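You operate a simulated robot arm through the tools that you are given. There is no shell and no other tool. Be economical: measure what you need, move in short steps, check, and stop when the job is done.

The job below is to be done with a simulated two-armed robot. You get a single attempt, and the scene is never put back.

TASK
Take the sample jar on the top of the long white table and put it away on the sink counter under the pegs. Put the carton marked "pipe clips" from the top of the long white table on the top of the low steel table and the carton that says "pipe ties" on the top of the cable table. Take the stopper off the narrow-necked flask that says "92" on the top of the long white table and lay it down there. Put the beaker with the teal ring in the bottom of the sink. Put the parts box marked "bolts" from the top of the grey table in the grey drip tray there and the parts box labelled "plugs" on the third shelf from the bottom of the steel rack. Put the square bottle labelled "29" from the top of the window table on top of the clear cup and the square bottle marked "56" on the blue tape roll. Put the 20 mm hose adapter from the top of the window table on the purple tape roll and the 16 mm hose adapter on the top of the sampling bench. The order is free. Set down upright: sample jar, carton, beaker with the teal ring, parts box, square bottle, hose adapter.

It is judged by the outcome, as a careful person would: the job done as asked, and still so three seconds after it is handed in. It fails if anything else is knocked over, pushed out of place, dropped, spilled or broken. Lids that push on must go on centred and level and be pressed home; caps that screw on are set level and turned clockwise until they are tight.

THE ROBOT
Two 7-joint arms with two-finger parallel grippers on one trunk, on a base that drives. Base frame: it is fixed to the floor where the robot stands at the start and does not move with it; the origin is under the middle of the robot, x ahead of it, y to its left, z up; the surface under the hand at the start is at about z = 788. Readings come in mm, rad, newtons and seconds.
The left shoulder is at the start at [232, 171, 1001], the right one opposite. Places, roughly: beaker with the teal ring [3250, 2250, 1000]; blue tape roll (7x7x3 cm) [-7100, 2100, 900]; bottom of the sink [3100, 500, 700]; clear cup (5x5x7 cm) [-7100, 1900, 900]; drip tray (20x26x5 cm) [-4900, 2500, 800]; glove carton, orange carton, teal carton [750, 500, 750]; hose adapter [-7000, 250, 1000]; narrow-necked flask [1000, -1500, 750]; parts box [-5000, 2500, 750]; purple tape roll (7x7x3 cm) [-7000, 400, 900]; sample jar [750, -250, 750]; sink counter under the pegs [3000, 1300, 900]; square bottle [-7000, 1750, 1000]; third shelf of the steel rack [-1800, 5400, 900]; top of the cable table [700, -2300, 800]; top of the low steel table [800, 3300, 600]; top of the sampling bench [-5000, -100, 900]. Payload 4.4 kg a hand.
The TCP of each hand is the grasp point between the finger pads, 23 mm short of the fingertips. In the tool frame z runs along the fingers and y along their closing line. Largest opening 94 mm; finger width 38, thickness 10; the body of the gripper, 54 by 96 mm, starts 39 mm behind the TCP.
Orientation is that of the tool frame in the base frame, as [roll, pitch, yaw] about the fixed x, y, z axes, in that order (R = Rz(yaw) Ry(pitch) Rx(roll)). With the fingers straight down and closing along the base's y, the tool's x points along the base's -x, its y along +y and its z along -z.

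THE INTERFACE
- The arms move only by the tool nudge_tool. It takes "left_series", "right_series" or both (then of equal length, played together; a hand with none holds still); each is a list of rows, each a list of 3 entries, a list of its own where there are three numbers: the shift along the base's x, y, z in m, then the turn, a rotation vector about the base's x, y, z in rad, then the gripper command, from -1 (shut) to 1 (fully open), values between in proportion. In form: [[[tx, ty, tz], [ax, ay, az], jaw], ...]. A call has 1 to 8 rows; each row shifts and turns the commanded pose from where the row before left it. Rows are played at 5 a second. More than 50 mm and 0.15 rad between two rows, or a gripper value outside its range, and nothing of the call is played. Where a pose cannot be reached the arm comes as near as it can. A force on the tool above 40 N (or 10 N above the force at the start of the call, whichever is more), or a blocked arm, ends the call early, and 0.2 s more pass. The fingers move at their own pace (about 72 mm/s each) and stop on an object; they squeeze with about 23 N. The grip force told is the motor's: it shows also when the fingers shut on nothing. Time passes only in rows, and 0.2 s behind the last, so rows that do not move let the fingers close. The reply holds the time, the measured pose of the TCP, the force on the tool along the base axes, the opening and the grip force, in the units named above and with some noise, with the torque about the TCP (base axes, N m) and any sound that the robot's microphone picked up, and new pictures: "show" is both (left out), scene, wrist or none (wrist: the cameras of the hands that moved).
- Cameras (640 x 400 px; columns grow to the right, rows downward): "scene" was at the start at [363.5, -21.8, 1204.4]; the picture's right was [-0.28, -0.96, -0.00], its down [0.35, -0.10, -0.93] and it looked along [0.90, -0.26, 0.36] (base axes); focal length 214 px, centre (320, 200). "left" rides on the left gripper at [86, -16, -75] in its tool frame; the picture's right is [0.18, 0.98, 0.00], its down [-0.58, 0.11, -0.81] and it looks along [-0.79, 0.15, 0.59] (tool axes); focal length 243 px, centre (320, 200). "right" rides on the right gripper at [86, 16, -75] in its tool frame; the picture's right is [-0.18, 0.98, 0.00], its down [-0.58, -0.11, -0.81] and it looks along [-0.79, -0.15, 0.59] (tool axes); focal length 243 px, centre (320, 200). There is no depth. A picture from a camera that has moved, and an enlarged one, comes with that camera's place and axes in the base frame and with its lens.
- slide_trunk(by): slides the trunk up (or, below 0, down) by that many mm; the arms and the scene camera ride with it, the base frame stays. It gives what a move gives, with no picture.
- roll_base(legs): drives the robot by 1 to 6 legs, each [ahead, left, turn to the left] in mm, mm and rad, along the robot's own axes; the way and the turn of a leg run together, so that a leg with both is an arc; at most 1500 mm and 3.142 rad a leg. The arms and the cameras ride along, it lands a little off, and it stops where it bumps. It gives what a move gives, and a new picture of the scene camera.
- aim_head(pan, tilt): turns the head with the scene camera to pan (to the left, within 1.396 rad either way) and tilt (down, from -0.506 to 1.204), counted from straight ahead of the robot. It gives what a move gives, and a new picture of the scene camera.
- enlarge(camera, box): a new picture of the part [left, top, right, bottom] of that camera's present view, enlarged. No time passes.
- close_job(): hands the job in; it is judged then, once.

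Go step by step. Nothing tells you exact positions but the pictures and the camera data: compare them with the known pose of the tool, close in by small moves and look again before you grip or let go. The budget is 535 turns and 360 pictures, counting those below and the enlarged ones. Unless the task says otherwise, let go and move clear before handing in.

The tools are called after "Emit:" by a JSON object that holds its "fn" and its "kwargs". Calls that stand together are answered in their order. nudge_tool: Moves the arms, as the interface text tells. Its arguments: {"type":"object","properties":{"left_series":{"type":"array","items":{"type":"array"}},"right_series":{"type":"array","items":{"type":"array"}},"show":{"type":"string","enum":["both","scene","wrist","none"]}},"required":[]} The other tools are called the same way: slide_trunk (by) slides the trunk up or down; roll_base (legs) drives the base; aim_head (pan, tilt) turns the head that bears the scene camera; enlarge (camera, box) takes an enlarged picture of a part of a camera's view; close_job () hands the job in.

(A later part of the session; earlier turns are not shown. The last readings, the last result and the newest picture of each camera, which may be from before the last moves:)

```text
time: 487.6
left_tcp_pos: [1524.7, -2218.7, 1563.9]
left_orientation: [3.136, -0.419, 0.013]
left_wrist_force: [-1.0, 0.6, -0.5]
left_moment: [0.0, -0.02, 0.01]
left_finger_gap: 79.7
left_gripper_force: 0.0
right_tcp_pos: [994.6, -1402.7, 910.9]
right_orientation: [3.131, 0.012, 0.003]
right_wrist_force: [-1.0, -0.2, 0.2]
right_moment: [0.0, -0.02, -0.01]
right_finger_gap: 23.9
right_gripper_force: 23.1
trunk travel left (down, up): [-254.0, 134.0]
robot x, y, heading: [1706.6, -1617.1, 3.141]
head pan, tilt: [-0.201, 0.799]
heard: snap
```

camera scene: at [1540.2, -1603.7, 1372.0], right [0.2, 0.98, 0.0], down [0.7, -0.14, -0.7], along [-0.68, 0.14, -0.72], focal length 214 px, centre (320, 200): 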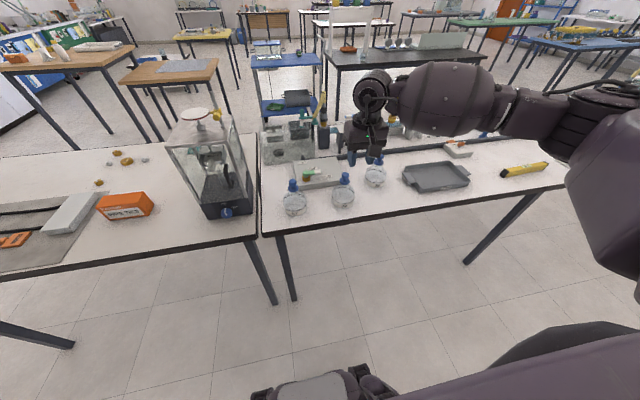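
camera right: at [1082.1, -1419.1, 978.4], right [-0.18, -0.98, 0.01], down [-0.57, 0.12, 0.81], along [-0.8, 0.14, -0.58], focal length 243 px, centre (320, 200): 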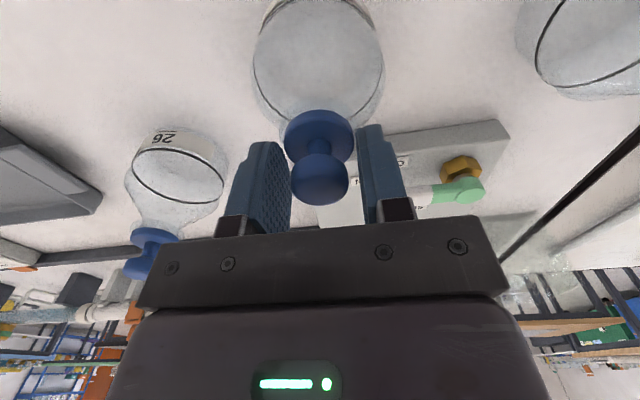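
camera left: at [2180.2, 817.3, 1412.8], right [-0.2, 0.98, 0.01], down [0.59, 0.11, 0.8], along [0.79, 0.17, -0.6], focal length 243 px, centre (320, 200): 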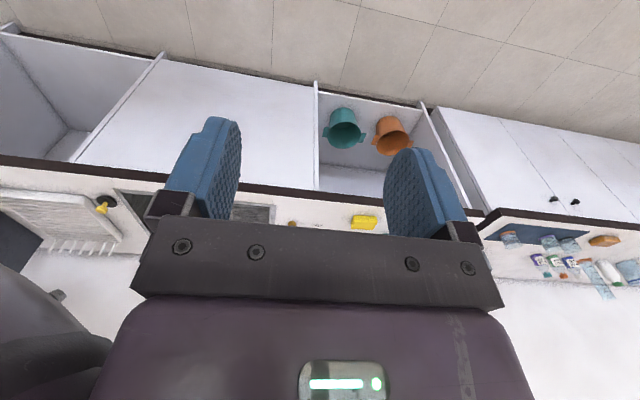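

I heard a snap while closing; checking what happened before lifting.

Emit:
{"fn": "enlarge", "kwargs": {"camera": "scene", "box": [290, 140, 410, 215]}}

Emit:
{"fn": "enlarge", "kwargs": {"camera": "right", "box": [200, 40, 440, 240]}}

```text
5.33 times, centred on (350, 178) of scene
camera zoom: at [1539.5, -1604.3, 1371.8], right [0.2, 0.98, 0.0], down [0.7, -0.14, -0.7], along [-0.68, 0.14, -0.72], focal length 1144 px, centre (160, 320)
```

zoom: 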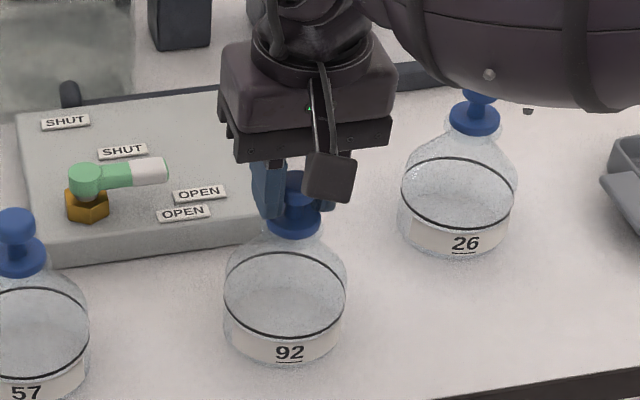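

```text
2.00 times, centred on (320, 140) of right
camera zoom: at [1081.6, -1418.9, 984.6], right [-0.18, -0.98, 0.01], down [-0.57, 0.12, 0.81], along [-0.8, 0.14, -0.58], focal length 485 px, centre (320, 320)
```

zoom: 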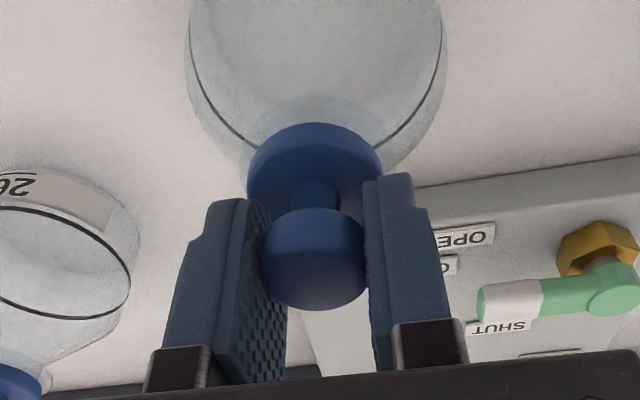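

Nothing looks broken; probably the stopper came loose from its seat. Lifting slowly.

Emit:
{"fn": "nudge_tool", "kwargs": {"right_series": [[[0, 0, 0.004], [0, 0, 0], -1], [[0, 0, 0.005], [0, 0, 0], -1], [[0, 0, 0.008], [0, 0, 0], -1], [[0, 0, 0.012], [0, 0, 0], -1], [[0, 0, 0.015], [0, 0, 0], -1], [[0, 0, 0.02], [0, 0, 0], -1], [[0, 0, 0], [0, 0, 0], -1]], "show": "wrist"}}

Emit:
{"fn": "enlarge", "kwargs": {"camera": "scene", "box": [290, 120, 410, 215]}}

```text
time: 489.2
left_tcp_pos: [1525.0, -2217.4, 1563.6]
left_orientation: [3.137, -0.418, 0.014]
left_wrist_force: [-0.5, -0.2, -1.0]
left_moment: [-0.01, -0.02, 0.01]
left_finger_gap: 79.6
left_gripper_force: 0.1
right_tcp_pos: [996.5, -1403.9, 975.4]
right_orientation: [3.132, 0.013, 0.003]
right_wrist_force: [0.1, 1.0, -0.2]
right_moment: [-0.01, 0.01, 0.01]
right_finger_gap: 24.0
right_gripper_force: 22.7
trunk travel left (down, up): [-254.0, 134.0]
robot x, y, heading: [1708.6, -1620.0, 3.143]
head pan, tilt: [-0.201, 0.799]
camera right: at [1083.4, -1419.5, 1048.9], right [-0.18, -0.98, 0.01], down [-0.57, 0.12, 0.81], along [-0.8, 0.14, -0.58], focal length 243 px, centre (320, 200)
```

right: 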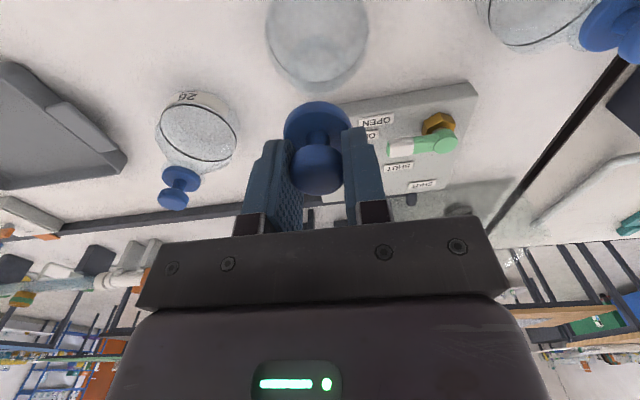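

```text
4.21 times, centred on (350, 168) of scene
camera zoom: at [1539.2, -1604.2, 1371.7], right [0.2, 0.98, 0.0], down [0.7, -0.14, -0.7], along [-0.68, 0.14, -0.72], focal length 903 px, centre (194, 337)
```

zoom: 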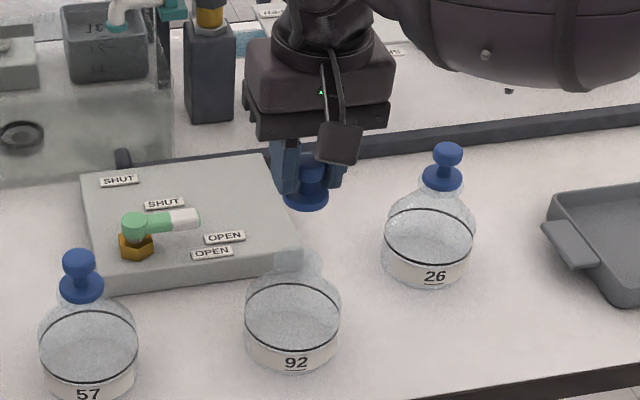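

The stopper is off and the flask stands. I'll lay the stopper on the table at about (1030, −1250), tilting the hand so it lies down gently.

Emit:
{"fn": "nudge_tool", "kwargs": {"right_series": [[[0.01, 0.03, 0.01], [0, 0.12, 0], -1], [[0.01, 0.03, 0], [0, 0.12, 0], -1], [[0.01, 0.03, 0], [0, 0.13, 0], -1], [[0.01, 0.03, 0], [0, 0.13, 0], -1], [[0.01, 0.03, 0], [0, 0.13, 0], -1], [[0.005, 0.005, -0.03], [0, 0.12, 0], -1], [[0, 0, -0.04], [0, 0, 0], -1], [[0, 0, 0], [0, 0, 0], -1]], "show": "both"}}

Emit:
{"fn": "enlarge", "kwargs": {"camera": "scene", "box": [300, 130, 460, 230]}}

```text
time: 491.0
left_tcp_pos: [1525.9, -2218.2, 1565.3]
left_orientation: [3.134, -0.419, 0.013]
left_wrist_force: [1.0, 0.4, -0.6]
left_moment: [0.0, 0.04, -0.03]
left_finger_gap: 80.0
left_gripper_force: 0.1
right_tcp_pos: [1050.5, -1247.5, 915.9]
right_orientation: [3.131, 0.766, 0.003]
right_wrist_force: [-0.3, 0.2, -0.5]
right_moment: [-0.03, -0.02, 0.0]
right_finger_gap: 24.0
right_gripper_force: 23.2
trunk travel left (down, up): [-254.0, 134.0]
robot x, y, heading: [1706.5, -1618.7, 3.139]
head pan, tilt: [-0.201, 0.799]
camera scene: at [1540.1, -1604.4, 1372.0], right [0.2, 0.98, 0.0], down [0.7, -0.14, -0.7], along [-0.68, 0.14, -0.72], focal length 214 px, centre (320, 200)
camera right: at [1163.0, -1263.0, 909.3], right [-0.12, -0.98, 0.13], down [0.14, 0.12, 0.98], along [-0.98, 0.14, 0.12], focal length 243 px, centre (320, 200)
```

scene: 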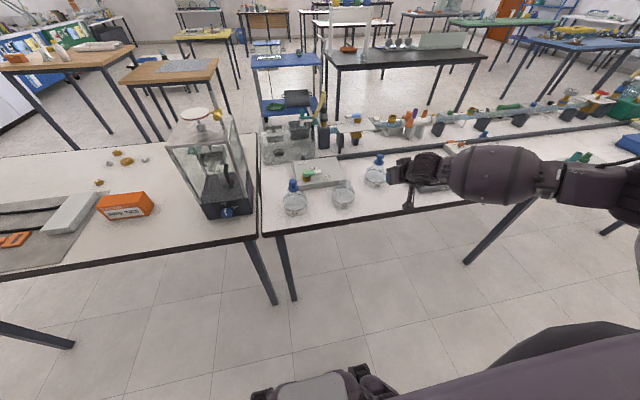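
right: 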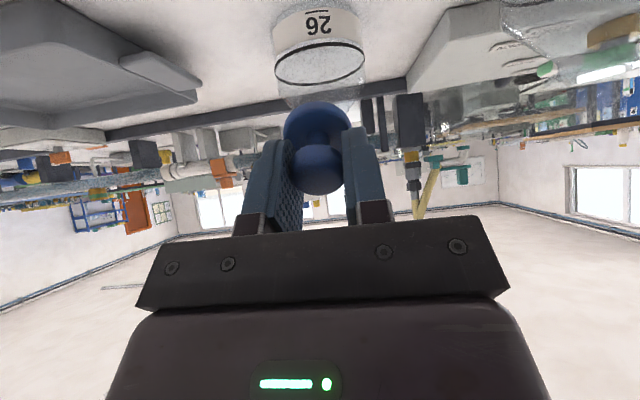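

```text
4.00 times, centred on (380, 180) of scene
camera zoom: at [1540.1, -1604.4, 1372.0], right [0.2, 0.98, 0.0], down [0.7, -0.14, -0.7], along [-0.68, 0.14, -0.72], focal length 858 px, centre (80, 280)
```

zoom: 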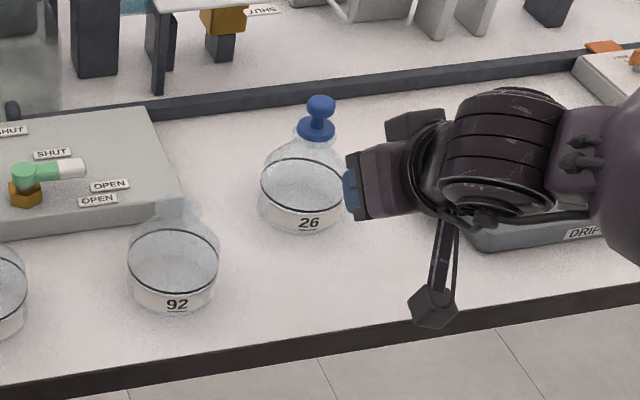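

Emit:
{"fn": "nudge_tool", "kwargs": {"right_series": [[[0, 0, -0.02], [0, 0, 0], -1], [[0, 0, -0.015], [0, 0, 0], -1], [[0, 0, -0.01], [0, 0, 0], -1], [[0, 0, -0.008], [0, 0, 0], -1], [[0, 0, -0.005], [0, 0, 0], -1], [[0, 0, 0], [0, 0, 0], -1]], "show": "wrist"}}

```text
time: 492.4
left_tcp_pos: [1525.6, -2219.6, 1564.5]
left_orientation: [3.134, -0.419, 0.013]
left_wrist_force: [-0.4, -0.2, -0.7]
left_moment: [0.0, 0.01, 0.05]
left_finger_gap: 79.8
left_gripper_force: 0.1
right_tcp_pos: [1049.6, -1247.8, 859.0]
right_orientation: [3.132, 0.761, 0.001]
right_wrist_force: [-1.0, 0.3, 1.1]
right_moment: [0.0, 0.02, -0.01]
right_finger_gap: 24.2
right_gripper_force: 23.1
trunk travel left (down, up): [-254.0, 134.0]
robot x, y, heading: [1707.5, -1617.6, 3.141]
head pan, tilt: [-0.201, 0.799]
camera right: at [1162.5, -1264.1, 852.1], right [-0.13, -0.98, 0.13], down [0.14, 0.12, 0.98], along [-0.98, 0.14, 0.12], focal length 243 px, centre (320, 200)
```

right: 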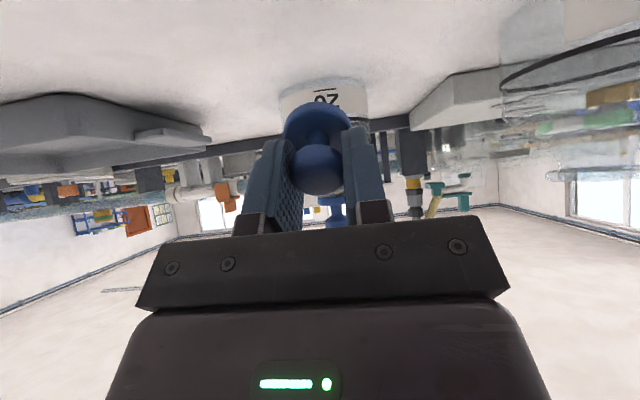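

Emit:
{"fn": "nudge_tool", "kwargs": {"right_series": [[[0, 0, -0.005], [0, 0, 0], -1], [[0, 0, -0.005], [0, 0, 0], -1], [[0, 0, -0.005], [0, 0, 0], -1], [[0, 0, 0], [0, 0, 0], -1]], "show": "none"}}

```text
time: 493.4
left_tcp_pos: [1525.9, -2218.6, 1563.8]
left_orientation: [3.134, -0.421, 0.013]
left_wrist_force: [0.3, 0.4, 0.3]
left_moment: [0.03, 0.01, 0.0]
left_finger_gap: 79.7
left_gripper_force: 0.1
right_tcp_pos: [1050.4, -1248.6, 843.2]
right_orientation: [3.133, 0.763, 0.003]
right_wrist_force: [-0.1, 0.2, -0.2]
right_moment: [-0.02, 0.0, -0.02]
right_finger_gap: 24.1
right_gripper_force: 23.1
trunk travel left (down, up): [-254.0, 134.0]
robot x, y, heading: [1707.8, -1622.4, 3.138]
head pan, tilt: [-0.201, 0.799]
```

Emit:
{"fn": "nudge_tool", "kwargs": {"right_series": [[[0, 0, -0.004], [0, 0, 0], -1], [[0, 0, -0.004], [0, 0, 0], -1], [[0, 0, -0.003], [0, 0, 0], -1], [[0, 0, 0], [0, 0, 0], -1]], "show": "none"}}

Emit:
{"fn": "enlarge", "kwargs": {"camera": "right", "box": [220, 40, 420, 240]}}

```text
time: 494.4
left_tcp_pos: [1524.3, -2221.4, 1565.9]
left_orientation: [3.136, -0.42, 0.014]
left_wrist_force: [0.2, -1.0, 0.0]
left_moment: [0.0, -0.02, 0.02]
left_finger_gap: 80.0
left_gripper_force: 0.1
right_tcp_pos: [1050.4, -1248.2, 833.0]
right_orientation: [3.134, 0.763, 0.002]
right_wrist_force: [-0.2, 0.3, -0.2]
right_moment: [0.0, 0.02, -0.02]
right_finger_gap: 24.0
right_gripper_force: 23.6
trunk travel left (down, up): [-254.0, 134.0]
robot x, y, heading: [1707.4, -1620.0, 3.139]
head pan, tilt: [-0.201, 0.799]
```

```text
2.00 times, centred on (320, 140) of right
camera zoom: at [1163.6, -1264.5, 826.5], right [-0.13, -0.98, 0.13], down [0.14, 0.12, 0.98], along [-0.98, 0.14, 0.12], focal length 485 px, centre (320, 320)
```

zoom: 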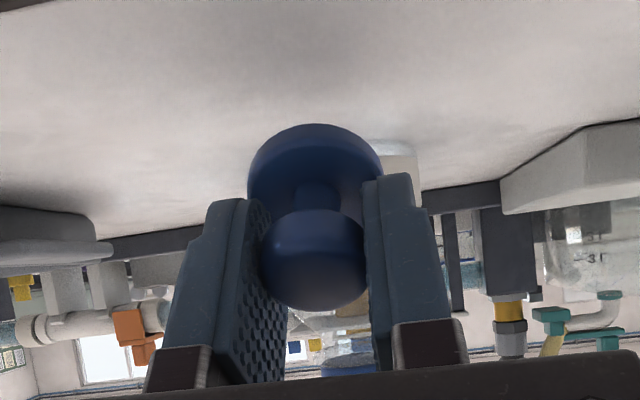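

Emit:
{"fn": "nudge_tool", "kwargs": {"right_series": [[[0, 0, -0.004], [0, 0, 0], -1], [[0, 0, -0.003], [0, 0, 0], -1], [[0, 0, -0.003], [0, 0, 0], -1], [[0, 0, 0], [0, 0, 0], -1]], "show": "none"}}

```text
time: 495.4
left_tcp_pos: [1524.4, -2219.8, 1564.0]
left_orientation: [3.133, -0.418, 0.012]
left_wrist_force: [0.3, 0.4, -0.2]
left_moment: [0.03, 0.01, 0.01]
left_finger_gap: 80.2
left_gripper_force: 0.0
right_tcp_pos: [1050.3, -1248.1, 822.8]
right_orientation: [3.134, 0.762, 0.002]
right_wrist_force: [1.1, -0.1, -1.3]
right_moment: [0.02, -0.01, 0.05]
right_finger_gap: 24.0
right_gripper_force: 22.5
trunk travel left (down, up): [-254.0, 134.0]
robot x, y, heading: [1707.6, -1617.3, 3.137]
head pan, tilt: [-0.201, 0.799]
```

Emit:
{"fn": "nudge_tool", "kwargs": {"right_series": [[[0, 0, -0.003], [0, 0, 0], -1], [[0, 0, -0.003], [0, 0, 0], -1], [[0, 0, 0], [0, 0, 0], -1]], "show": "none"}}

Emit:
{"fn": "enlarge", "kwargs": {"camera": "scene", "box": [330, 150, 450, 225]}}

```text
time: 496.2
left_tcp_pos: [1527.3, -2219.2, 1564.8]
left_orientation: [3.134, -0.417, 0.013]
left_wrist_force: [0.1, 0.5, -0.2]
left_moment: [0.0, 0.04, -0.02]
left_finger_gap: 79.9
left_gripper_force: 0.0
right_tcp_pos: [1050.5, -1248.5, 818.7]
right_orientation: [3.135, 0.767, 0.005]
right_wrist_force: [0.2, 0.8, 11.0]
right_moment: [0.02, 0.02, 0.01]
right_finger_gap: 23.8
right_gripper_force: 22.9
trunk travel left (down, up): [-254.0, 134.0]
robot x, y, heading: [1707.2, -1620.5, 3.138]
head pan, tilt: [-0.201, 0.799]
```

```text
5.33 times, centred on (390, 188) of scene
camera zoom: at [1540.6, -1604.7, 1372.2], right [0.2, 0.98, 0.0], down [0.7, -0.14, -0.7], along [-0.68, 0.14, -0.72], focal length 1144 px, centre (-53, 267)
```

zoom: 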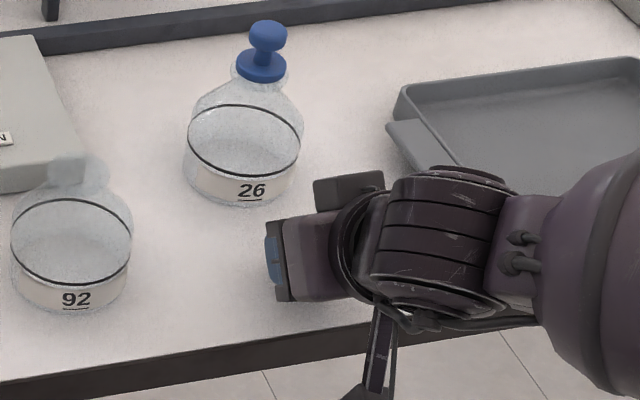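

Contact. Opening and withdrawing backward-up.

Emit:
{"fn": "nudge_tool", "kwargs": {"right_series": [[[0, 0, 0.001], [0, 0, 0], -0.2], [[0, 0, 0], [0, 0, 0], 0], [[0, 0, 0], [0, 0, 0], 0], [[0.012, 0, 0.012], [0, 0, 0], 0], [[0.02, 0, 0.02], [0, 0, 0], 0], [[0.03, 0, 0.03], [0, 0, 0], 0], [[0.03, 0, 0.03], [0, -0.12, 0], 0], [[0, 0, 0.03], [0, -0.12, 0], 0]], "show": "both"}}

Emit:
{"fn": "enlarge", "kwargs": {"camera": "scene", "box": [330, 150, 450, 225]}}

```text
time: 498.0
left_tcp_pos: [1524.7, -2219.1, 1564.6]
left_orientation: [3.134, -0.419, 0.011]
left_wrist_force: [0.4, 0.0, -0.3]
left_moment: [-0.02, -0.02, 0.0]
left_finger_gap: 80.0
left_gripper_force: 0.1
right_tcp_pos: [1142.8, -1249.8, 939.9]
right_orientation: [3.133, 0.52, 0.001]
right_wrist_force: [0.5, 0.4, -0.5]
right_moment: [0.01, 0.02, 0.01]
right_finger_gap: 47.1
right_gripper_force: 0.0
trunk travel left (down, up): [-254.0, 134.0]
robot x, y, heading: [1707.2, -1621.0, 3.142]
head pan, tilt: [-0.201, 0.799]
camera scene: at [1539.3, -1604.8, 1371.8], right [0.2, 0.98, 0.0], down [0.7, -0.14, -0.7], along [-0.68, 0.14, -0.72], focal length 214 px, centre (320, 200)
camera right: at [1254.0, -1265.0, 960.8], right [-0.15, -0.98, 0.1], down [-0.1, 0.12, 0.99], along [-0.98, 0.14, -0.12], focal length 243 px, centre (320, 200)
```

scene: 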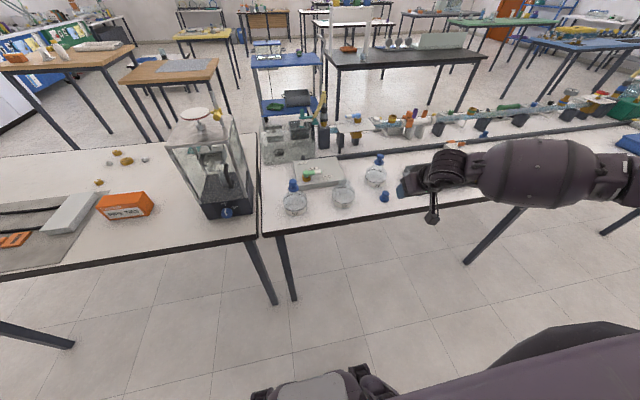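
right: 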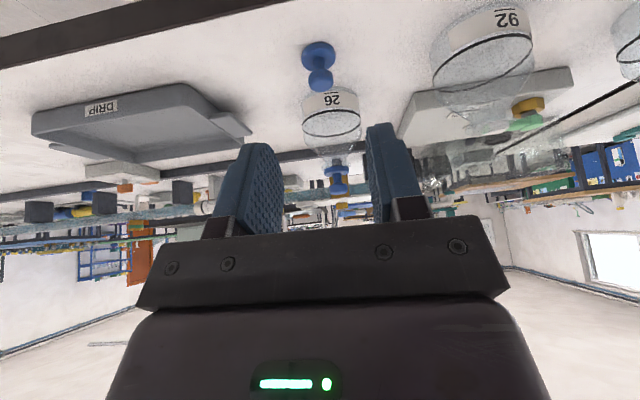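

```text
5.33 times, centred on (390, 188) of scene
camera zoom: at [1539.3, -1604.8, 1371.8], right [0.2, 0.98, 0.0], down [0.7, -0.14, -0.7], along [-0.68, 0.14, -0.72], focal length 1144 px, centre (-53, 267)
```

zoom: 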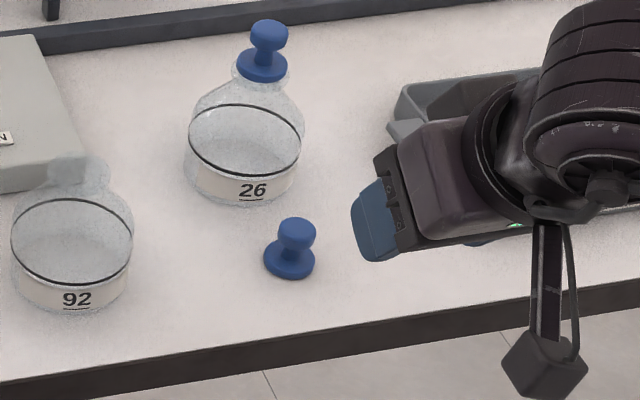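

The stopper rests on the table; flask 92 is open and standing. Now to the west side of the room. Restoring the hand and driving back to the gap at y≈1390.

Emit:
{"fn": "nudge_tool", "kwargs": {"right_series": [[[0, 0, 0.04], [0, -0.13, 0], 1], [[0.01, 0, 0.04], [0, -0.13, 0], 1], [[0.02, 0, 0.03], [0, -0.13, 0], 1], [[0.02, 0, 0.02], [0, -0.13, 0], 1], [[0, 0, 0], [0, 0, 0], 1]], "show": "none"}}

Emit:
{"fn": "roll_base", "kwargs": {"legs": [[-60, 0, 0], [0, -1500, 0], [0, -1500, 0]]}}

Emit:
{"fn": "aim_head", "kwargs": {"pan": 0, "tilt": 0.4}}

```text
time: 499.2
left_tcp_pos: [1524.8, -2218.5, 1564.3]
left_orientation: [3.135, -0.419, 0.011]
left_wrist_force: [0.0, -0.7, 0.2]
left_moment: [0.03, 0.02, 0.03]
left_finger_gap: 79.7
left_gripper_force: 0.1
right_tcp_pos: [1192.2, -1250.2, 1068.6]
right_orientation: [3.133, 0.002, 0.002]
right_wrist_force: [-0.1, -1.4, 1.0]
right_moment: [-0.03, 0.01, 0.01]
right_finger_gap: 93.9
right_gripper_force: 0.0
trunk travel left (down, up): [-254.0, 134.0]
robot x, y, heading: [1710.5, -1619.0, 3.139]
head pan, tilt: [-0.201, 0.799]
```

```text
time: 526.0
left_tcp_pos: [1562.9, 778.0, 1564.1]
left_orientation: [3.134, -0.419, 0.051]
left_wrist_force: [-0.8, -0.8, 0.1]
left_moment: [0.02, -0.02, -0.01]
left_finger_gap: 80.1
left_gripper_force: 0.1
right_tcp_pos: [1192.9, 1732.2, 1068.8]
right_orientation: [3.132, 0.001, 0.04]
right_wrist_force: [0.4, 0.5, -0.1]
right_moment: [-0.02, 0.02, 0.05]
right_finger_gap: 94.2
right_gripper_force: 0.1
trunk travel left (down, up): [-254.0, 134.0]
robot x, y, heading: [1722.8, 1385.2, -3.11]
head pan, tilt: [-0.201, 0.799]
camera scene: at [1553.6, 1391.8, 1371.8], right [0.16, 0.99, 0.0], down [0.71, -0.12, -0.7], along [-0.69, 0.11, -0.72], focal length 214 px, centre (320, 200)
```

scene: 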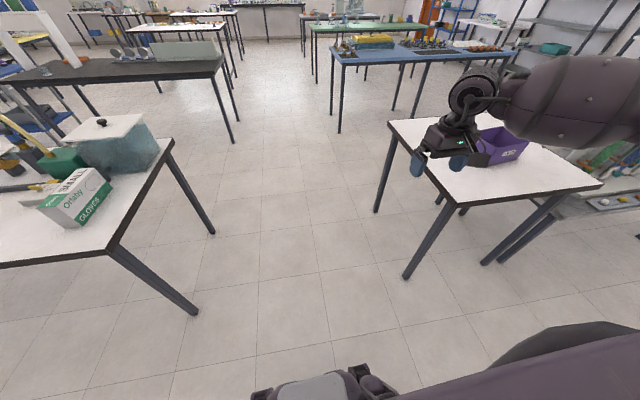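

```text
time: 526.9
left_tcp_pos: [1563.3, 776.8, 1564.8]
left_orientation: [3.134, -0.418, 0.05]
left_wrist_force: [-0.5, 0.5, 0.2]
left_moment: [-0.06, 0.01, 0.01]
left_finger_gap: 79.5
left_gripper_force: 0.1
right_tcp_pos: [1193.8, 1733.0, 1068.5]
right_orientation: [3.131, 0.001, 0.04]
right_wrist_force: [0.3, -0.2, 0.4]
right_moment: [-0.01, 0.0, 0.01]
right_finger_gap: 93.9
right_gripper_force: 0.1
trunk travel left (down, up): [-254.0, 134.0]
robot x, y, heading: [1719.6, 1381.4, -3.102]
head pan, tilt: [0.0, 0.4]
camera scene: at [1540.6, 1375.2, 1406.8], right [-0.04, 1.0, 0.0], down [0.39, 0.01, -0.92], along [-0.92, -0.03, -0.39], focal length 214 px, centre (320, 200)
```

scene: 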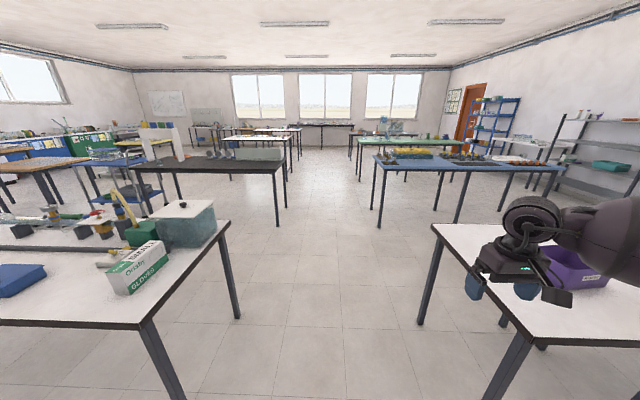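

A straight corridor leads west at y≈1390. Driving along it.

Emit:
{"fn": "roll_base", "kwargs": {"legs": [[0, 0, -0.04], [1500, 0, 0], [1500, 0, 0]]}}

```text
time: 541.7
left_tcp_pos: [-1485.5, 822.6, 1565.3]
left_orientation: [3.135, -0.42, -0.014]
left_wrist_force: [0.2, -0.1, 0.3]
left_moment: [0.01, 0.03, 0.03]
left_finger_gap: 79.9
left_gripper_force: 0.0
right_tcp_pos: [-1792.5, 1800.8, 1068.6]
right_orientation: [3.13, 0.003, -0.024]
right_wrist_force: [0.4, 0.9, 0.7]
right_moment: [-0.04, 0.02, -0.01]
right_finger_gap: 93.7
right_gripper_force: 0.0
trunk travel left (down, up): [-254.0, 134.0]
robot x, y, heading: [-1288.7, 1418.3, 3.12]
head pan, tilt: [0.0, 0.4]
camera scene: at [-1468.6, 1422.2, 1406.9], right [0.03, 1.0, 0.0], down [0.39, -0.01, -0.92], along [-0.92, 0.03, -0.39], focal length 214 px, centre (320, 200)
```

scene: 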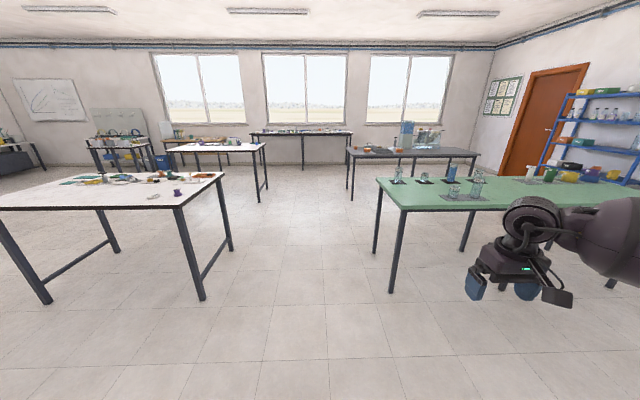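

Emit:
{"fn": "roll_base", "kwargs": {"legs": [[0, 0, 0.025], [1500, 0, 0], [1300, 0, 0]]}}

Emit:
{"fn": "aim_head", "kwargs": {"pan": -0.7, "tilt": 0.5}}

```text
time: 555.7
left_tcp_pos: [-4302.0, 887.4, 1563.5]
left_orientation: [3.135, -0.42, -0.04]
left_wrist_force: [0.1, -0.9, -0.1]
left_moment: [-0.05, -0.03, 0.01]
left_finger_gap: 80.0
left_gripper_force: 0.0
right_tcp_pos: [-4585.1, 1873.0, 1068.0]
right_orientation: [3.131, 0.003, -0.049]
right_wrist_force: [-0.2, -0.1, -0.8]
right_moment: [0.01, 0.0, -0.03]
right_finger_gap: 94.0
right_gripper_force: 0.0
trunk travel left (down, up): [-254.0, 134.0]
robot x, y, heading: [-4087.4, 1476.9, 3.084]
head pan, tilt: [0.0, 0.4]
camera scene: at [-4271.6, 1485.8, 1406.9], right [0.05, 1.0, 0.0], down [0.39, -0.02, -0.92], along [-0.92, 0.05, -0.39], focal length 214 px, centre (320, 200)
```

scene: 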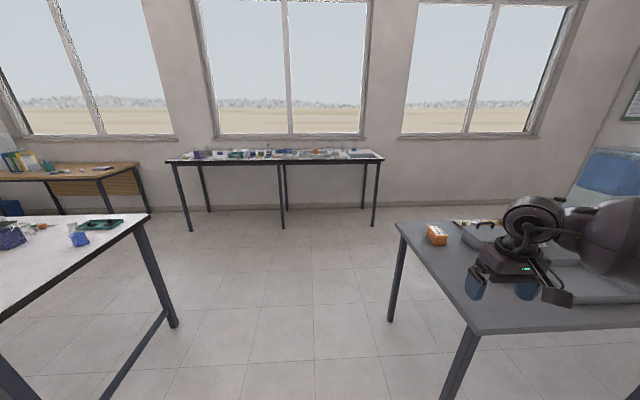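

```text
time: 556.8
left_tcp_pos: [-4301.7, 889.0, 1564.0]
left_orientation: [3.134, -0.42, -0.039]
left_wrist_force: [0.4, 0.0, -0.4]
left_moment: [0.04, -0.01, 0.01]
left_finger_gap: 79.6
left_gripper_force: 0.2
right_tcp_pos: [-4585.5, 1872.0, 1068.9]
right_orientation: [3.131, 0.003, -0.048]
right_wrist_force: [0.0, -0.8, 0.2]
right_moment: [-0.01, 0.03, 0.0]
right_finger_gap: 94.3
right_gripper_force: 0.1
trunk travel left (down, up): [-254.0, 134.0]
robot x, y, heading: [-4089.6, 1474.5, 3.089]
head pan, tilt: [-0.7, 0.499]
camera scene: at [-4245.4, 1543.1, 1397.8], right [0.68, 0.73, 0.0], down [0.35, -0.33, -0.88], along [-0.64, 0.6, -0.48], focal length 214 px, centre (320, 200)
```

scene: 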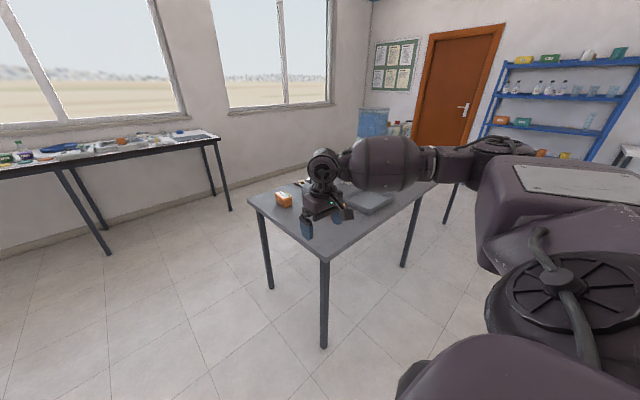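

The grey table is ahead on the right (x −4700…−5440, near edge y≈2000). Drive beside it and turn to face it.

Emit:
{"fn": "roll_base", "kwargs": {"legs": [[930, 0, 0], [0, 0, -1.514]]}}

Emit:
{"fn": "aim_head", "kwargs": {"pan": 0, "tilt": 0.7}}

```text
time: 565.3
left_tcp_pos: [-5628.4, 1689.6, 1564.8]
left_orientation: [3.135, -0.419, -1.527]
left_wrist_force: [0.0, 0.4, -0.3]
left_moment: [-0.03, -0.06, 0.02]
left_finger_gap: 79.8
left_gripper_force: 0.1
right_tcp_pos: [-4669.3, 2052.8, 1069.1]
right_orientation: [3.13, 0.002, -1.539]
right_wrist_force: [-0.4, -1.0, 0.1]
right_moment: [0.02, 0.02, 0.0]
right_finger_gap: 94.1
right_gripper_force: 0.1
trunk travel left (down, up): [-254.0, 134.0]
robot x, y, heading: [-5022.8, 1528.5, 1.596]
head pan, tilt: [-0.7, 0.499]
camera scene: at [-4970.0, 1684.9, 1397.8], right [0.78, -0.62, 0.0], down [-0.3, -0.38, -0.88], along [0.55, 0.69, -0.48], focal length 214 px, centre (320, 200)
```

scene: 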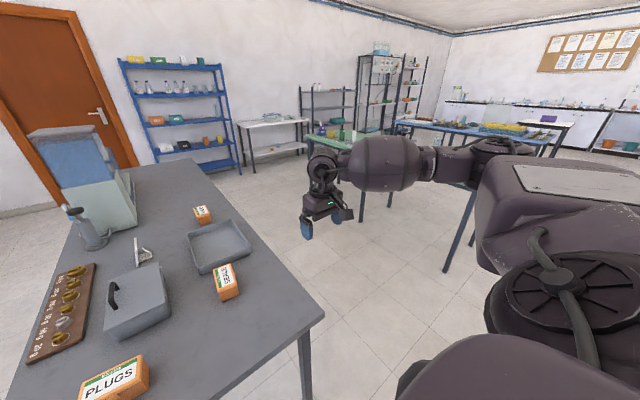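

```text
time: 566.4
left_tcp_pos: [-5627.7, 1689.1, 1563.7]
left_orientation: [3.134, -0.418, -1.527]
left_wrist_force: [0.6, -0.9, -0.3]
left_moment: [-0.02, 0.01, -0.02]
left_finger_gap: 80.0
left_gripper_force: 0.0
right_tcp_pos: [-4668.7, 2052.4, 1068.9]
right_orientation: [3.13, 0.002, -1.539]
right_wrist_force: [0.0, 0.3, 0.5]
right_moment: [0.01, 0.0, 0.02]
right_finger_gap: 93.9
right_gripper_force: 0.1
trunk travel left (down, up): [-254.0, 134.0]
robot x, y, heading: [-5020.9, 1525.6, 1.599]
head pan, tilt: [0.0, 0.7]
camera scene: at [-5029.1, 1698.5, 1380.1], right [1.0, 0.03, 0.0], down [0.02, -0.64, -0.77], along [-0.02, 0.76, -0.64], focal length 214 px, centre (320, 200)
```

scene: 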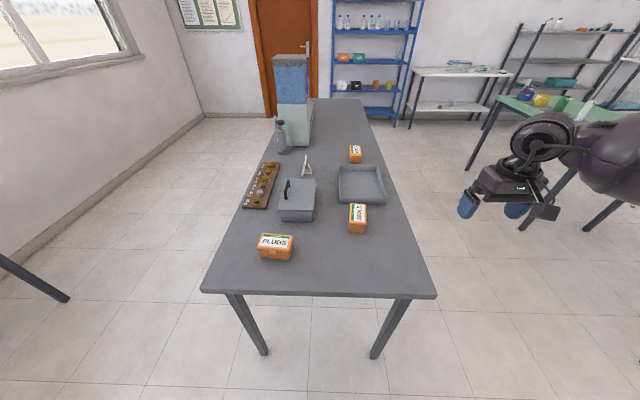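

Emit:
{"fn": "enlarge", "kwargs": {"camera": "scene", "box": [240, 130, 420, 270]}}

```text
2.86 times, centred on (330, 200) of scene
camera zoom: at [-5029.1, 1698.5, 1380.1], right [1.0, 0.03, 0.0], down [0.02, -0.64, -0.77], along [-0.02, 0.76, -0.64], focal length 613 px, centre (291, 200)
```

zoom: 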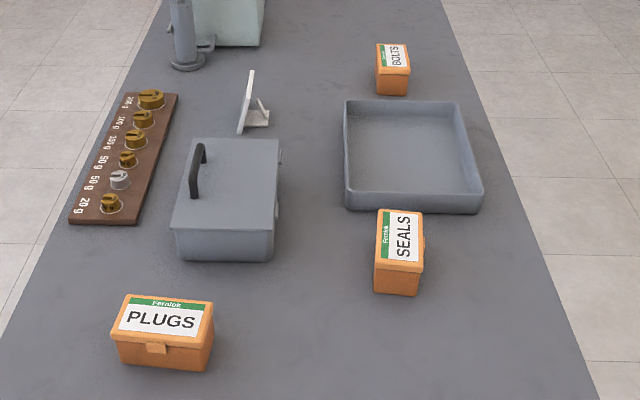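

BOLTS is the far box at about (−4856, 2817); the drip tray's centre is near (−4855, 2560). I'll approach from the table's east side.

Emit:
{"fn": "roll_base", "kwargs": {"legs": [[0, 0, -0.028], [0, -960, 0]]}}

Emit:
{"fn": "aim_head", "kwargs": {"pan": -0.4, "tilt": 0.5}}

```text
time: 575.5
left_tcp_pos: [-4653.4, 1706.2, 1563.9]
left_orientation: [3.135, -0.419, -1.551]
left_wrist_force: [-0.5, 0.2, 0.0]
left_moment: [0.01, -0.01, 0.05]
left_finger_gap: 79.9
left_gripper_force: 0.1
right_tcp_pos: [-3686.9, 2047.7, 1068.4]
right_orientation: [3.131, 0.001, -1.563]
right_wrist_force: [-0.3, -0.7, -0.1]
right_moment: [0.02, -0.02, 0.01]
right_finger_gap: 94.1
right_gripper_force: 0.1
trunk travel left (down, up): [-254.0, 134.0]
robot x, y, heading: [-4053.9, 1529.7, 1.573]
head pan, tilt: [0.0, 0.7]
camera scene: at [-4055.6, 1701.6, 1380.1], right [1.0, 0.01, 0.0], down [0.0, -0.64, -0.76], along [0.0, 0.76, -0.64], focal length 214 px, centre (320, 200)
```

scene: 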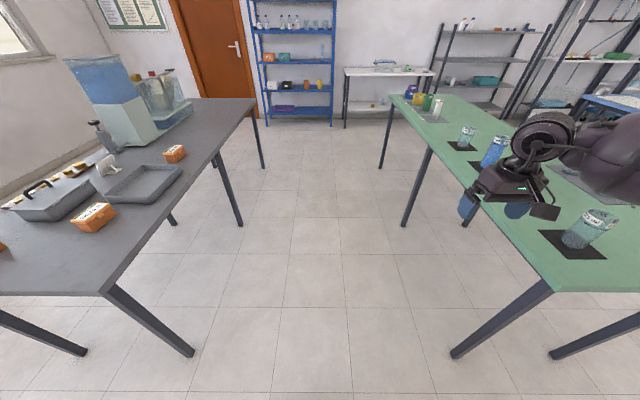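

```text
time: 576.4
left_tcp_pos: [-4653.3, 1708.2, 1565.7]
left_orientation: [3.135, -0.419, -1.551]
left_wrist_force: [0.0, -0.4, 0.3]
left_moment: [0.01, -0.02, 0.01]
left_finger_gap: 79.8
left_gripper_force: 0.0
right_tcp_pos: [-3687.9, 2046.0, 1069.3]
right_orientation: [3.13, 0.002, -1.562]
right_wrist_force: [0.0, -1.1, -0.4]
right_moment: [-0.01, 0.03, -0.01]
right_finger_gap: 93.8
right_gripper_force: 0.1
trunk travel left (down, up): [-254.0, 134.0]
robot x, y, heading: [-4055.1, 1529.7, 1.578]
head pan, tilt: [-0.4, 0.499]
camera scene: at [-4020.4, 1700.7, 1397.7], right [0.92, -0.38, 0.0], down [-0.18, -0.44, -0.88], along [0.34, 0.81, -0.48], focal length 214 px, centre (320, 200)
```

scene: 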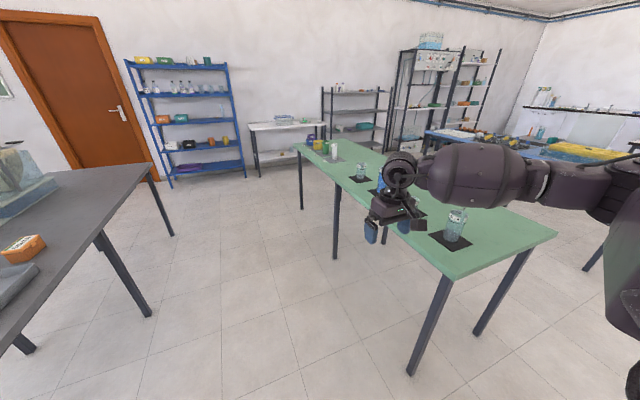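

Corridor is wide enough. Drive up beside the table and turn to face it.

Emit:
{"fn": "roll_base", "kwargs": {"legs": [[1055, 0, 0], [0, 0, 1.565]]}}

Emit:
{"fn": "aim_head", "kwargs": {"pan": -0.2, "tilt": 0.75}}

```text
time: 585.6
left_tcp_pos: [-4254.6, 1984.7, 1563.9]
left_orientation: [3.135, -0.42, -0.011]
left_wrist_force: [-0.2, -0.6, -0.5]
left_moment: [0.0, 0.0, 0.03]
left_finger_gap: 79.8
left_gripper_force: 0.0
right_tcp_pos: [-4566.4, 2960.9, 1070.4]
right_orientation: [3.131, 0.002, -0.022]
right_wrist_force: [-0.4, -0.3, 0.4]
right_moment: [-0.02, 0.01, 0.02]
right_finger_gap: 93.9
right_gripper_force: 0.1
trunk travel left (down, up): [-254.0, 134.0]
robot x, y, heading: [-4061.2, 2579.5, 3.119]
head pan, tilt: [-0.4, 0.499]
camera scene: at [-4231.4, 2617.7, 1397.8], right [0.41, 0.91, 0.0], down [0.44, -0.2, -0.88], along [-0.8, 0.36, -0.48], focal length 214 px, centre (320, 200)
```

scene: 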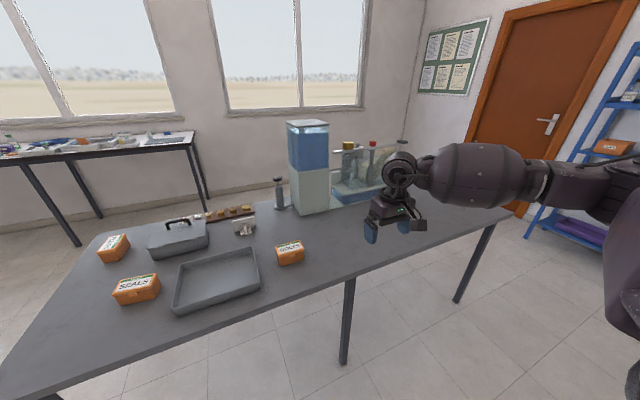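

```text
time: 586.4
left_tcp_pos: [-4254.0, 1986.0, 1564.9]
left_orientation: [3.135, -0.419, -0.01]
left_wrist_force: [-0.1, -0.1, 0.2]
left_moment: [0.01, -0.04, 0.02]
left_finger_gap: 79.7
left_gripper_force: 0.1
right_tcp_pos: [-4566.9, 2961.1, 1068.7]
right_orientation: [3.134, 0.002, -0.02]
right_wrist_force: [0.2, 0.8, 0.2]
right_moment: [0.0, -0.04, -0.01]
right_finger_gap: 94.2
right_gripper_force: 0.0
trunk travel left (down, up): [-254.0, 134.0]
robot x, y, heading: [-4059.9, 2578.1, 3.117]
head pan, tilt: [-0.201, 0.75]
camera scene: at [-4229.3, 2599.1, 1375.9], right [0.22, 0.97, 0.0], down [0.66, -0.15, -0.73], along [-0.71, 0.16, -0.68], focal length 214 px, centre (320, 200)
```

scene: 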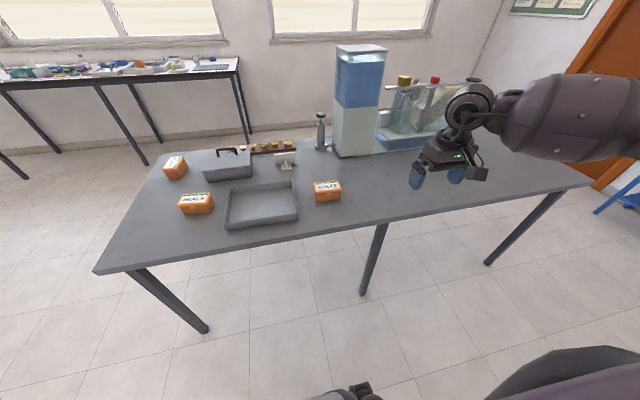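

Emit:
{"fn": "enlarge", "kwargs": {"camera": "scene", "box": [210, 150, 370, 250]}}

```text
4.00 times, centred on (290, 200) of scene
camera zoom: at [-4229.3, 2599.1, 1375.9], right [0.22, 0.97, 0.0], down [0.66, -0.15, -0.73], along [-0.71, 0.16, -0.68], focal length 858 px, centre (440, 200)
```

zoom: 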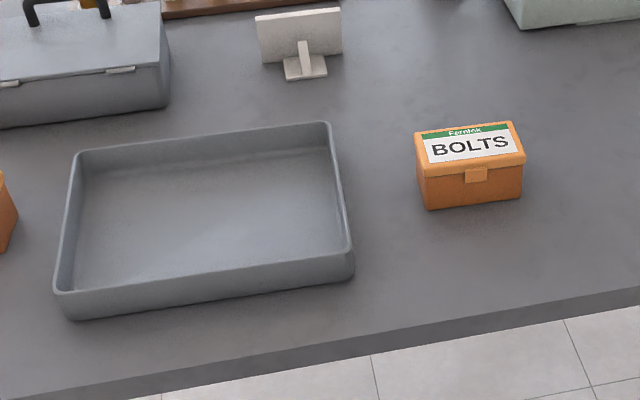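

BOLTS: centre about (−4875, 2775), top z 826, table z≈770. Turn the hand −90° and come closer.

Emit:
{"fn": "roll_base", "kwargs": {"legs": [[0, 0, 0.024], [120, 0, 0]]}}

Emit:
{"fn": "nudge_tool", "kwargs": {"right_series": [[[0, -0.02, 0], [0, 0, -0.145], 1], [[0, -0.02, 0], [0, 0, -0.145], 1], [[0, -0.02, 0], [0, 0, -0.145], 1], [[0, -0.02, 0], [0, 0, -0.145], 1], [[0, -0.02, 0], [0, 0, -0.145], 1], [[0, -0.02, 0], [0, 0, -0.145], 1], [[0, -0.02, 0], [0, 0, -0.145], 1], [[0, -0.02, 0], [0, 0, -0.145], 1]], "show": "none"}}

Emit:
{"fn": "nudge_tool", "kwargs": {"right_series": [[[-0.03, 0, -0.02], [0, 0, -0.145], 1], [[-0.03, 0, -0.02], [0, 0, -0.145], 1], [[-0.03, 0, -0.02], [0, 0, -0.12], 1], [[0, 0, 0], [0, 0, 0], 1]], "show": "none"}}

```text
time: 588.0
left_tcp_pos: [-4363.0, 1980.3, 1564.6]
left_orientation: [3.135, -0.419, 0.014]
left_wrist_force: [-0.8, 0.5, 0.2]
left_moment: [-0.01, -0.04, 0.0]
left_finger_gap: 79.9
left_gripper_force: 0.1
right_tcp_pos: [-4696.8, 2948.3, 1069.3]
right_orientation: [3.131, 0.002, 0.004]
right_wrist_force: [-0.2, -0.5, -0.6]
right_moment: [-0.03, -0.02, 0.02]
right_finger_gap: 94.3
right_gripper_force: 0.0
trunk travel left (down, up): [-254.0, 134.0]
robot x, y, heading: [-4177.6, 2581.9, 3.144]
head pan, tilt: [-0.201, 0.75]
camera scene: at [-4351.9, 2594.9, 1375.8], right [0.2, 0.98, 0.0], down [0.67, -0.14, -0.73], along [-0.72, 0.15, -0.68], focal length 214 px, centre (320, 200)
```

scene: 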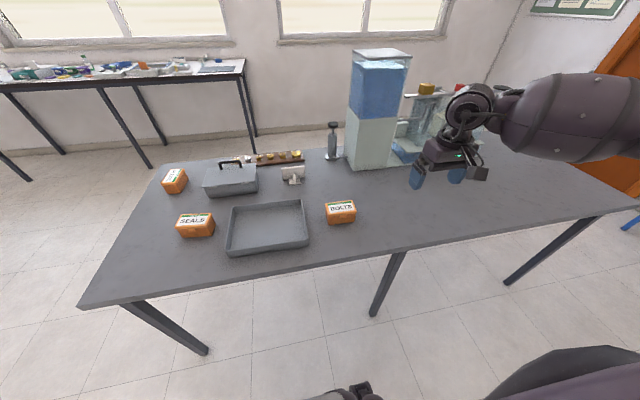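

```text
time: 589.8
left_tcp_pos: [-4361.7, 1979.6, 1564.5]
left_orientation: [3.136, -0.417, 0.015]
left_wrist_force: [-0.2, -0.4, -0.4]
left_moment: [0.03, -0.03, 0.0]
left_finger_gap: 79.9
left_gripper_force: 0.0
right_tcp_pos: [-4697.3, 2787.0, 1069.3]
right_orientation: [3.132, 0.003, -1.159]
right_wrist_force: [-0.1, -0.2, 0.3]
right_moment: [0.01, -0.04, 0.02]
right_finger_gap: 93.8
right_gripper_force: 0.0
trunk travel left (down, up): [-254.0, 134.0]
robot x, y, heading: [-4179.4, 2580.2, 3.14]
head pan, tilt: [-0.201, 0.75]
```

```text
time: 590.8
left_tcp_pos: [-4360.5, 1981.3, 1565.1]
left_orientation: [3.135, -0.419, 0.015]
left_wrist_force: [1.1, 0.7, 0.8]
left_moment: [0.01, 0.0, -0.01]
left_finger_gap: 79.8
left_gripper_force: 0.0
right_tcp_pos: [-4785.7, 2788.2, 1006.3]
right_orientation: [3.13, 0.005, -1.57]
right_wrist_force: [-0.5, -0.4, 0.9]
right_moment: [-0.01, 0.02, -0.01]
right_finger_gap: 94.0
right_gripper_force: 0.0
trunk travel left (down, up): [-254.0, 134.0]
robot x, y, heading: [-4178.4, 2578.7, 3.136]
head pan, tilt: [-0.201, 0.75]
```

Emit:
{"fn": "nudge_tool", "kwargs": {"right_series": [[[-0.03, -0.004, -0.02], [0, 0, 0], 1], [[-0.03, -0.004, -0.02], [0, 0, 0], 1], [[-0.029, -0.004, -0.02], [0, 0, 0], 1], [[0, 0, -0.02], [0, 0, 0], 1], [[0, 0, 0], [0, 0, 0], 1]], "show": "both"}}

```text
time: 592.0
left_tcp_pos: [-4361.5, 1979.4, 1564.1]
left_orientation: [3.135, -0.42, 0.014]
left_wrist_force: [-0.2, 0.5, -0.2]
left_moment: [0.01, 0.0, -0.01]
left_finger_gap: 79.9
left_gripper_force: 0.0
right_tcp_pos: [-4873.9, 2775.0, 929.2]
right_orientation: [3.132, 0.003, -1.566]
right_wrist_force: [0.1, 1.1, 0.7]
right_moment: [-0.01, 0.03, -0.01]
right_finger_gap: 94.0
right_gripper_force: 0.1
trunk travel left (down, up): [-254.0, 134.0]
robot x, y, heading: [-4178.3, 2576.0, 3.142]
head pan, tilt: [-0.201, 0.75]
camera scene: at [-4351.2, 2594.6, 1375.8], right [0.2, 0.98, 0.0], down [0.67, -0.14, -0.73], along [-0.72, 0.15, -0.68], focal length 214 px, centre (320, 200)
camera right: at [-4890.1, 2688.4, 1003.4], right [-0.98, 0.18, 0.01], down [0.11, 0.58, 0.81], along [0.14, 0.79, -0.59], focal length 243 px, centre (320, 200)
```

scene: 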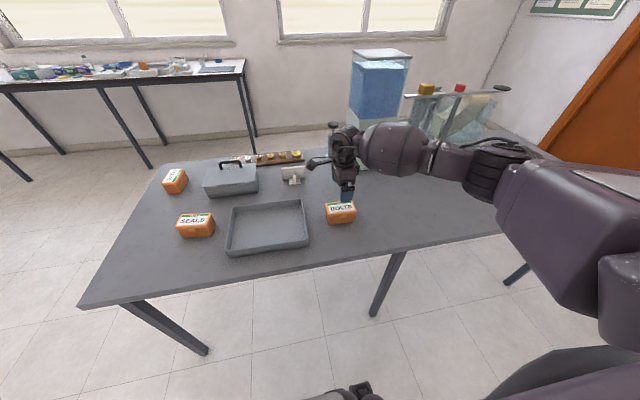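
right: 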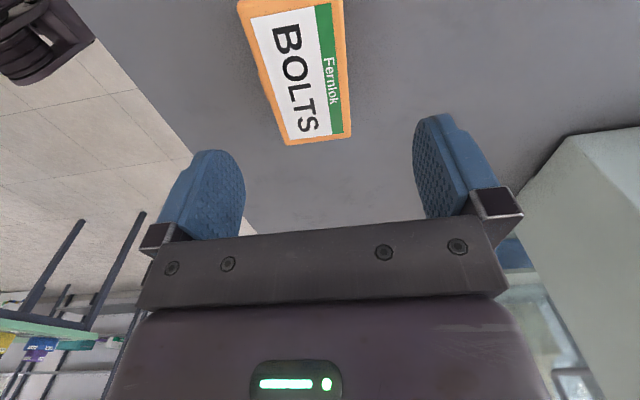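

Emit:
{"fn": "nudge_tool", "kwargs": {"right_series": [[[0.009, 0.006, -0.03], [0, 0, 0], 1], [[0, 0, -0.035], [0, 0, 0], 1], [[0, 0, -0.035], [0, 0, 0], 1], [[0, 0, -0.025], [0, 0, 0], 1], [[0, 0, 0], [0, 0, 0], 0.4], [[0, 0, 0], [0, 0, 0], -1], [[0, 0, 0], [0, 0, 0], -1], [[0, 0, 0], [0, 0, 0], -1]], "show": "wrist"}}

```text
time: 593.8
left_tcp_pos: [-4360.2, 1979.7, 1564.6]
left_orientation: [3.134, -0.42, 0.013]
left_wrist_force: [-0.5, -0.5, 0.3]
left_moment: [0.01, 0.01, -0.02]
left_finger_gap: 79.8
left_gripper_force: 0.2
right_tcp_pos: [-4863.0, 2781.6, 803.5]
right_orientation: [3.131, 0.001, -1.566]
right_wrist_force: [1.8, 0.5, 4.5]
right_moment: [-0.11, -0.26, 0.11]
right_finger_gap: 57.7
right_gripper_force: 22.8
trunk travel left (down, up): [-254.0, 134.0]
robot x, y, heading: [-4182.0, 2577.4, 3.141]
head pan, tilt: [-0.201, 0.75]
camera right: at [-4879.8, 2695.2, 877.7], right [-0.98, 0.18, 0.01], down [0.12, 0.58, 0.81], along [0.14, 0.79, -0.59], focal length 243 px, centre (320, 200)
```

right: 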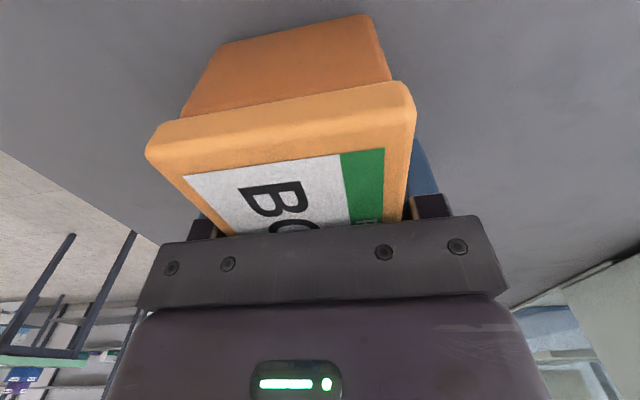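

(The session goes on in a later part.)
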